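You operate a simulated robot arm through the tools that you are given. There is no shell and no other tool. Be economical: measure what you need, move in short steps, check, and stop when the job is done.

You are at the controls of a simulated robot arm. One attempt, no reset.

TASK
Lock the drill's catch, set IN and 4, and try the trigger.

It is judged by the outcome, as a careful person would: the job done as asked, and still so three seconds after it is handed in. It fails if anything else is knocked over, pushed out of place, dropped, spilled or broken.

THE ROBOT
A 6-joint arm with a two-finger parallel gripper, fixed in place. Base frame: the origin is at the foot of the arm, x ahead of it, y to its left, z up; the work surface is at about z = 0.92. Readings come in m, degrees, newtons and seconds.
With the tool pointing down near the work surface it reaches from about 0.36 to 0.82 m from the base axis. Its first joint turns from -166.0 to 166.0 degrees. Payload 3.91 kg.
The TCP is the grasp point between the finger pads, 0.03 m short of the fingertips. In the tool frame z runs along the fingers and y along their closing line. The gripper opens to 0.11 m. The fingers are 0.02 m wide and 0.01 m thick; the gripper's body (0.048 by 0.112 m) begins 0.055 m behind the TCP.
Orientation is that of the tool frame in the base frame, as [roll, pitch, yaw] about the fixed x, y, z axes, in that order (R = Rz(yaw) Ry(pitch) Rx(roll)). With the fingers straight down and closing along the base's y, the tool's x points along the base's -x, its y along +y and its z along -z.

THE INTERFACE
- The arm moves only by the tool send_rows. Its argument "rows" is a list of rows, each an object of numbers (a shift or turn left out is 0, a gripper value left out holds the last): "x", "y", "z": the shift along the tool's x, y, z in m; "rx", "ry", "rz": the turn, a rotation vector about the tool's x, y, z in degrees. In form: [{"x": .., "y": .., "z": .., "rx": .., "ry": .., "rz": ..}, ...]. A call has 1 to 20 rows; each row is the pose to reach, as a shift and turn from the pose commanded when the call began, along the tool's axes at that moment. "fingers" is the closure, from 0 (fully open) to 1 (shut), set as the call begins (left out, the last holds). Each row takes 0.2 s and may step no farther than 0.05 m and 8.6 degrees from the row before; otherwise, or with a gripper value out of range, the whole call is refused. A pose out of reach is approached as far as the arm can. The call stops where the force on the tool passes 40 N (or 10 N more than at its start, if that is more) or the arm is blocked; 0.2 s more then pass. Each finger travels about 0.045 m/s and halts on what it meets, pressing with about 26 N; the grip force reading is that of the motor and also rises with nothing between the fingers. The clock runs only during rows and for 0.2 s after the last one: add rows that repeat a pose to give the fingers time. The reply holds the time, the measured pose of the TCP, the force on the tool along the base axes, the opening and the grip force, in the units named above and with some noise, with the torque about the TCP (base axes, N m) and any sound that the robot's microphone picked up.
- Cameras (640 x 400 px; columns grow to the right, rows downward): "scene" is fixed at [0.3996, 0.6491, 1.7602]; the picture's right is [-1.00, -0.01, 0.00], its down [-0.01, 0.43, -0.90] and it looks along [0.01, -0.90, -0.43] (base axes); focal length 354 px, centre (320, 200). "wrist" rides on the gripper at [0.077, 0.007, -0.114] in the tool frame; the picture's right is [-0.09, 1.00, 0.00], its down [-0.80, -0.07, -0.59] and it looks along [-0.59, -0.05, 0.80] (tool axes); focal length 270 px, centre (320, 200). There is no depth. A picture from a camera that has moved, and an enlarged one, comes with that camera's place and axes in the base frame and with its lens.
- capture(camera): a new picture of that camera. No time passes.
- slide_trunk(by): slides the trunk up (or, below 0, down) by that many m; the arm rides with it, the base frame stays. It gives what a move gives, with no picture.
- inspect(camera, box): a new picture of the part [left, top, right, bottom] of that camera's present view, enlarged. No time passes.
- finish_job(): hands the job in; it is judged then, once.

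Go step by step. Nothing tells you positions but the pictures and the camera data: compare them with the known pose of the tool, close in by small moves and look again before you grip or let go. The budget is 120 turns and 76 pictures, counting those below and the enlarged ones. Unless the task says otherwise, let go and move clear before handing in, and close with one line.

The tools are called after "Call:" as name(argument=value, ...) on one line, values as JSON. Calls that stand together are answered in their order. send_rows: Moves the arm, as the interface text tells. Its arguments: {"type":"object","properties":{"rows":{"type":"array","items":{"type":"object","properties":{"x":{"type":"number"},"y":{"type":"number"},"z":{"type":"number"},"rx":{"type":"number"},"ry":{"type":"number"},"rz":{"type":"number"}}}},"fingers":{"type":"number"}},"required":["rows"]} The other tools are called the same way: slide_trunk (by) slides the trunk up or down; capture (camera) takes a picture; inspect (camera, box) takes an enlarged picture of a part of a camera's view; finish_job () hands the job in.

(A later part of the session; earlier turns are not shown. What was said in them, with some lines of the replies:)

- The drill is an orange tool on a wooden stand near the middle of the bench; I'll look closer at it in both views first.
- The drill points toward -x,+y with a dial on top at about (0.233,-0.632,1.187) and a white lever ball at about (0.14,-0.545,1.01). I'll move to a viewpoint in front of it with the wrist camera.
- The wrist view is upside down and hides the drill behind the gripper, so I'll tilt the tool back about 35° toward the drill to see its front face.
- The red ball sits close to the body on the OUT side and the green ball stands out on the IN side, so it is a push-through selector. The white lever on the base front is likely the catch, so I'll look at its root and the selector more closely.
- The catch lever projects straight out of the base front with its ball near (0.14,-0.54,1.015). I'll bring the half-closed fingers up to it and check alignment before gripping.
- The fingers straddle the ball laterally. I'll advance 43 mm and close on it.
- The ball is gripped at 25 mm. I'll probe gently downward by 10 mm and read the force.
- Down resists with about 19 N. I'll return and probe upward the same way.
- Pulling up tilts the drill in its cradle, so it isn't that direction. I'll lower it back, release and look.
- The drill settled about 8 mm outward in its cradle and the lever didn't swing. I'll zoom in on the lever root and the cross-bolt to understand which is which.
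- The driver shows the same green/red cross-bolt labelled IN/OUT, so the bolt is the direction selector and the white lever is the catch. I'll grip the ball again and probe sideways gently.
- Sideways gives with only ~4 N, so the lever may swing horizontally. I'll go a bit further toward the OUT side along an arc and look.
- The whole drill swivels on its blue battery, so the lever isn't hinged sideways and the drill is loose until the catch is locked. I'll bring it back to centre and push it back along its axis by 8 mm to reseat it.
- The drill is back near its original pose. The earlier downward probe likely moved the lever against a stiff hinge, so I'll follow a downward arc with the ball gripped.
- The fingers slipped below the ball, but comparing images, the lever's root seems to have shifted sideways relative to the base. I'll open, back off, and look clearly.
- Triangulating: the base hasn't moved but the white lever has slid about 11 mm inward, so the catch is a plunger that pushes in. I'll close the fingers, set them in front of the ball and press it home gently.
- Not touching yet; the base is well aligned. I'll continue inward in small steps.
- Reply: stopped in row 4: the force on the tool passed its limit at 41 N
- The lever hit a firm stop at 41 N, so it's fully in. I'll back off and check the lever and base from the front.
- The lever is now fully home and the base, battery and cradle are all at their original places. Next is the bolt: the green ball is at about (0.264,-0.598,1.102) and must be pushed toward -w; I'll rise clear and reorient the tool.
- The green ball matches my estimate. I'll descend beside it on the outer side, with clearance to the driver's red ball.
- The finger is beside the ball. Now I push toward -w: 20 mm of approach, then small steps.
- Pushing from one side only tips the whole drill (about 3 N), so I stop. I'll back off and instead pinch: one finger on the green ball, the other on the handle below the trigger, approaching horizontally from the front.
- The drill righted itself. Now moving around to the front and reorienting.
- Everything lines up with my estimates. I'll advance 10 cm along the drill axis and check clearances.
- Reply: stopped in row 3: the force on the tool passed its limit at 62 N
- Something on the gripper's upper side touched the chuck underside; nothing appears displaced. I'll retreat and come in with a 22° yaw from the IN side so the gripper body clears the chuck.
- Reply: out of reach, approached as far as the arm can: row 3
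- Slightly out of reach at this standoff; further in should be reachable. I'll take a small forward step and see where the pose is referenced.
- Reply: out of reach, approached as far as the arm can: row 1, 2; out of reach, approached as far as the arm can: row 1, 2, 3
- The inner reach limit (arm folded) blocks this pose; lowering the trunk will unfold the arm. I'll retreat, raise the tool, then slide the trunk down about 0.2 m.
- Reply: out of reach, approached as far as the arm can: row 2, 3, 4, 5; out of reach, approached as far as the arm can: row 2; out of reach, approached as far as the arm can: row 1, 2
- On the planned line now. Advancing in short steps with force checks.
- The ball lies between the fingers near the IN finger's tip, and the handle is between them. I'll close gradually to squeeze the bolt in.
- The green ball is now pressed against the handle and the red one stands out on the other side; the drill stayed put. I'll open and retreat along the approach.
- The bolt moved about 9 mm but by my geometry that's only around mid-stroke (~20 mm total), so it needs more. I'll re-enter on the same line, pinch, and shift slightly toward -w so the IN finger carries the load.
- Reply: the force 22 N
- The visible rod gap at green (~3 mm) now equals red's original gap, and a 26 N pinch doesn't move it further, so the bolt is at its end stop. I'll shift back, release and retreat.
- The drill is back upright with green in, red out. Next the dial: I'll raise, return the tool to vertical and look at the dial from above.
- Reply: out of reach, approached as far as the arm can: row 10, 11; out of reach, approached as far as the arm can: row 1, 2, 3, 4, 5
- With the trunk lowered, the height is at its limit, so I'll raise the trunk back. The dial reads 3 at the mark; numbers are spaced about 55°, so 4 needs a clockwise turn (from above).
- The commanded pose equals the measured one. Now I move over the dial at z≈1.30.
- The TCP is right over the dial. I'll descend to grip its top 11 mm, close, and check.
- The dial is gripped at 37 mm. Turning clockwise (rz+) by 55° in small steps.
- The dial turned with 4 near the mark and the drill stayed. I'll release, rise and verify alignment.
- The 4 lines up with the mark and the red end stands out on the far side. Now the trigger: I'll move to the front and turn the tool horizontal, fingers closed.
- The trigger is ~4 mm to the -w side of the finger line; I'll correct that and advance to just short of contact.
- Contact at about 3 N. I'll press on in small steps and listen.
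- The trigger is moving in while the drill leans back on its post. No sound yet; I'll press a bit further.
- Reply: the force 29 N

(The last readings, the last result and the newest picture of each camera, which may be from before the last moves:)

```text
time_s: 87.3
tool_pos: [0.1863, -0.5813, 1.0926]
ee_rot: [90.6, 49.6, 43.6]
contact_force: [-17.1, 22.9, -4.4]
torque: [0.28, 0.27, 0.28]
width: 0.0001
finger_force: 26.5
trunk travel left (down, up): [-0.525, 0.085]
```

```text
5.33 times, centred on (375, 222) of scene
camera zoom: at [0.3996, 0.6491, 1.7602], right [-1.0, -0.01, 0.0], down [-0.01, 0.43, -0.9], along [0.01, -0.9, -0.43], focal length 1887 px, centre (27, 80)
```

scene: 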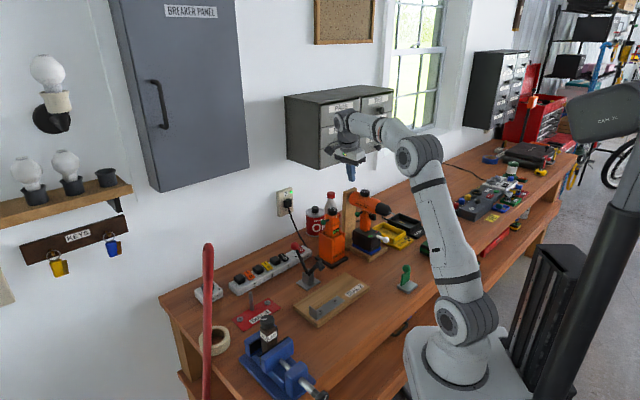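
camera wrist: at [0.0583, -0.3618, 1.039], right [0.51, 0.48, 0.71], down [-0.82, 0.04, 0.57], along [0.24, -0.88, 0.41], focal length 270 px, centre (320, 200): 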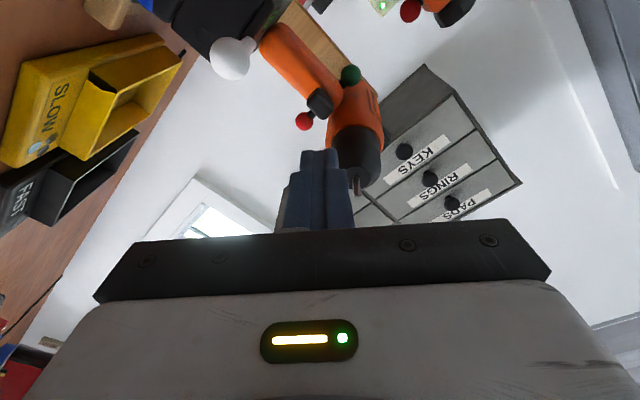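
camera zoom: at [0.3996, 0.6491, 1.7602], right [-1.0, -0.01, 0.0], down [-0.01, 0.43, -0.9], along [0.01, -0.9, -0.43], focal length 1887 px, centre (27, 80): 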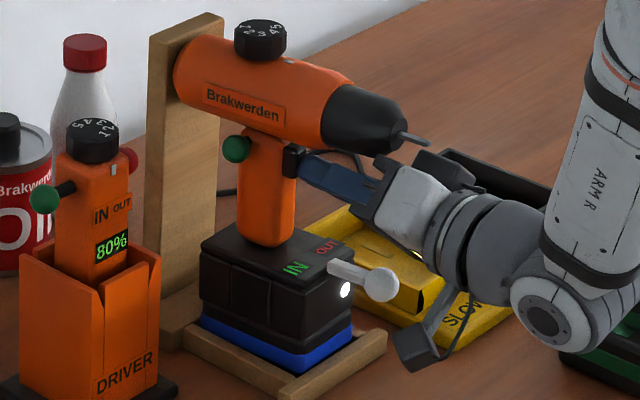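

The lamp on the base lit up white, so the drill ran with the trigger pressed (28 N, firm stop). I'll now release and retreat along the same line.

Call:
send_rows(rows=[{"z": -0.005}, {"z": -0.015}, {"z": -0.03}, {"z": -0.07}, {"z": -0.11}, {"z": -0.14}])

Call:
inspect(camera="scene", box=[335, 185, 415, 260])

```text
time_s: 88.7
tool_pos: [0.0924, -0.4825, 1.092]
ee_rot: [90.7, 49.5, 43.6]
contact_force: [0.4, -0.1, -0.4]
torque: [0.01, -0.04, 0.0]
width: 0.0
finger_force: 25.8
trunk travel left (down, up): [-0.525, 0.085]
```

```text
5.33 times, centred on (375, 222) of scene
camera zoom: at [0.3996, 0.6491, 1.7602], right [-1.0, -0.01, 0.0], down [-0.01, 0.43, -0.9], along [0.01, -0.9, -0.43], focal length 1887 px, centre (27, 80)
```

zoom: 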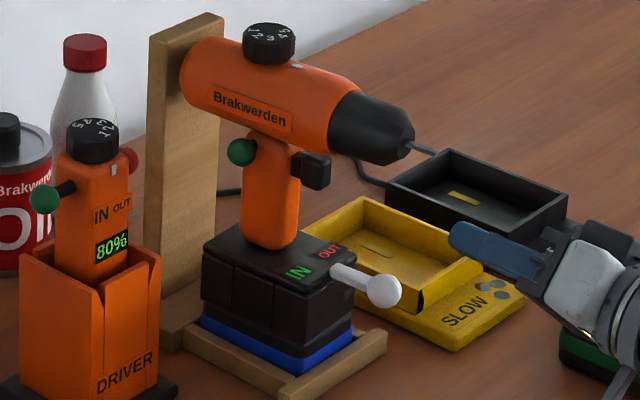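

The drill stands upright again with the lamp off. One close check of the catch before handing in.

Call:
inspect(camera="scene", box=[345, 220, 409, 260])

Call:
inspect(camera="scene", box=[345, 180, 409, 220])

```text
10.00 times, centred on (377, 240) of scene
camera zoom: at [0.3996, 0.6491, 1.7602], right [-1.0, -0.01, 0.0], down [-0.01, 0.43, -0.9], along [0.01, -0.9, -0.43], focal length 3538 px, centre (-250, -200)
```

zoom: 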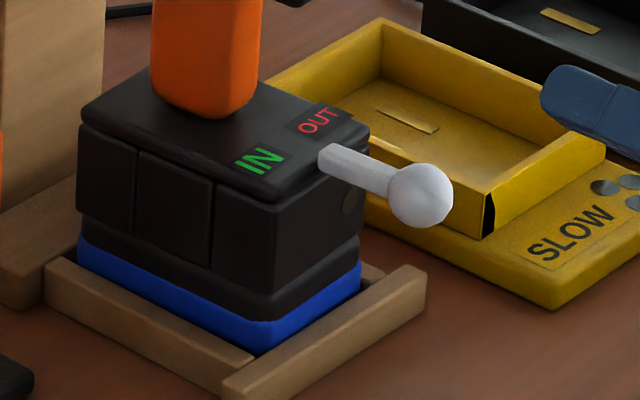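

```text
10.00 times, centred on (377, 200) of scene
camera zoom: at [0.3996, 0.6491, 1.7602], right [-1.0, -0.01, 0.0], down [-0.01, 0.43, -0.9], along [0.01, -0.9, -0.43], focal length 3538 px, centre (-250, 200)
```

zoom: 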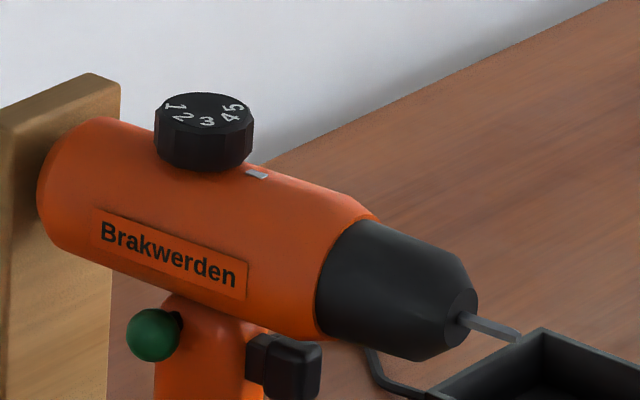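

The catch lever is home, the green end of the selector is pushed in, 4 is at the mark, the drill stands in its cradle and the arm is clear. I'm handing in.

Call:
finish_job()

```text
The job is handed in.
```

The catch is pushed home, the selector is set to IN (green end pushed in, on the assumption that this is IN, since I couldn't check the bit's direction), the dial is at 4, and the base lamp lit when I pressed the trigger, which I then released before moving the arm clear.
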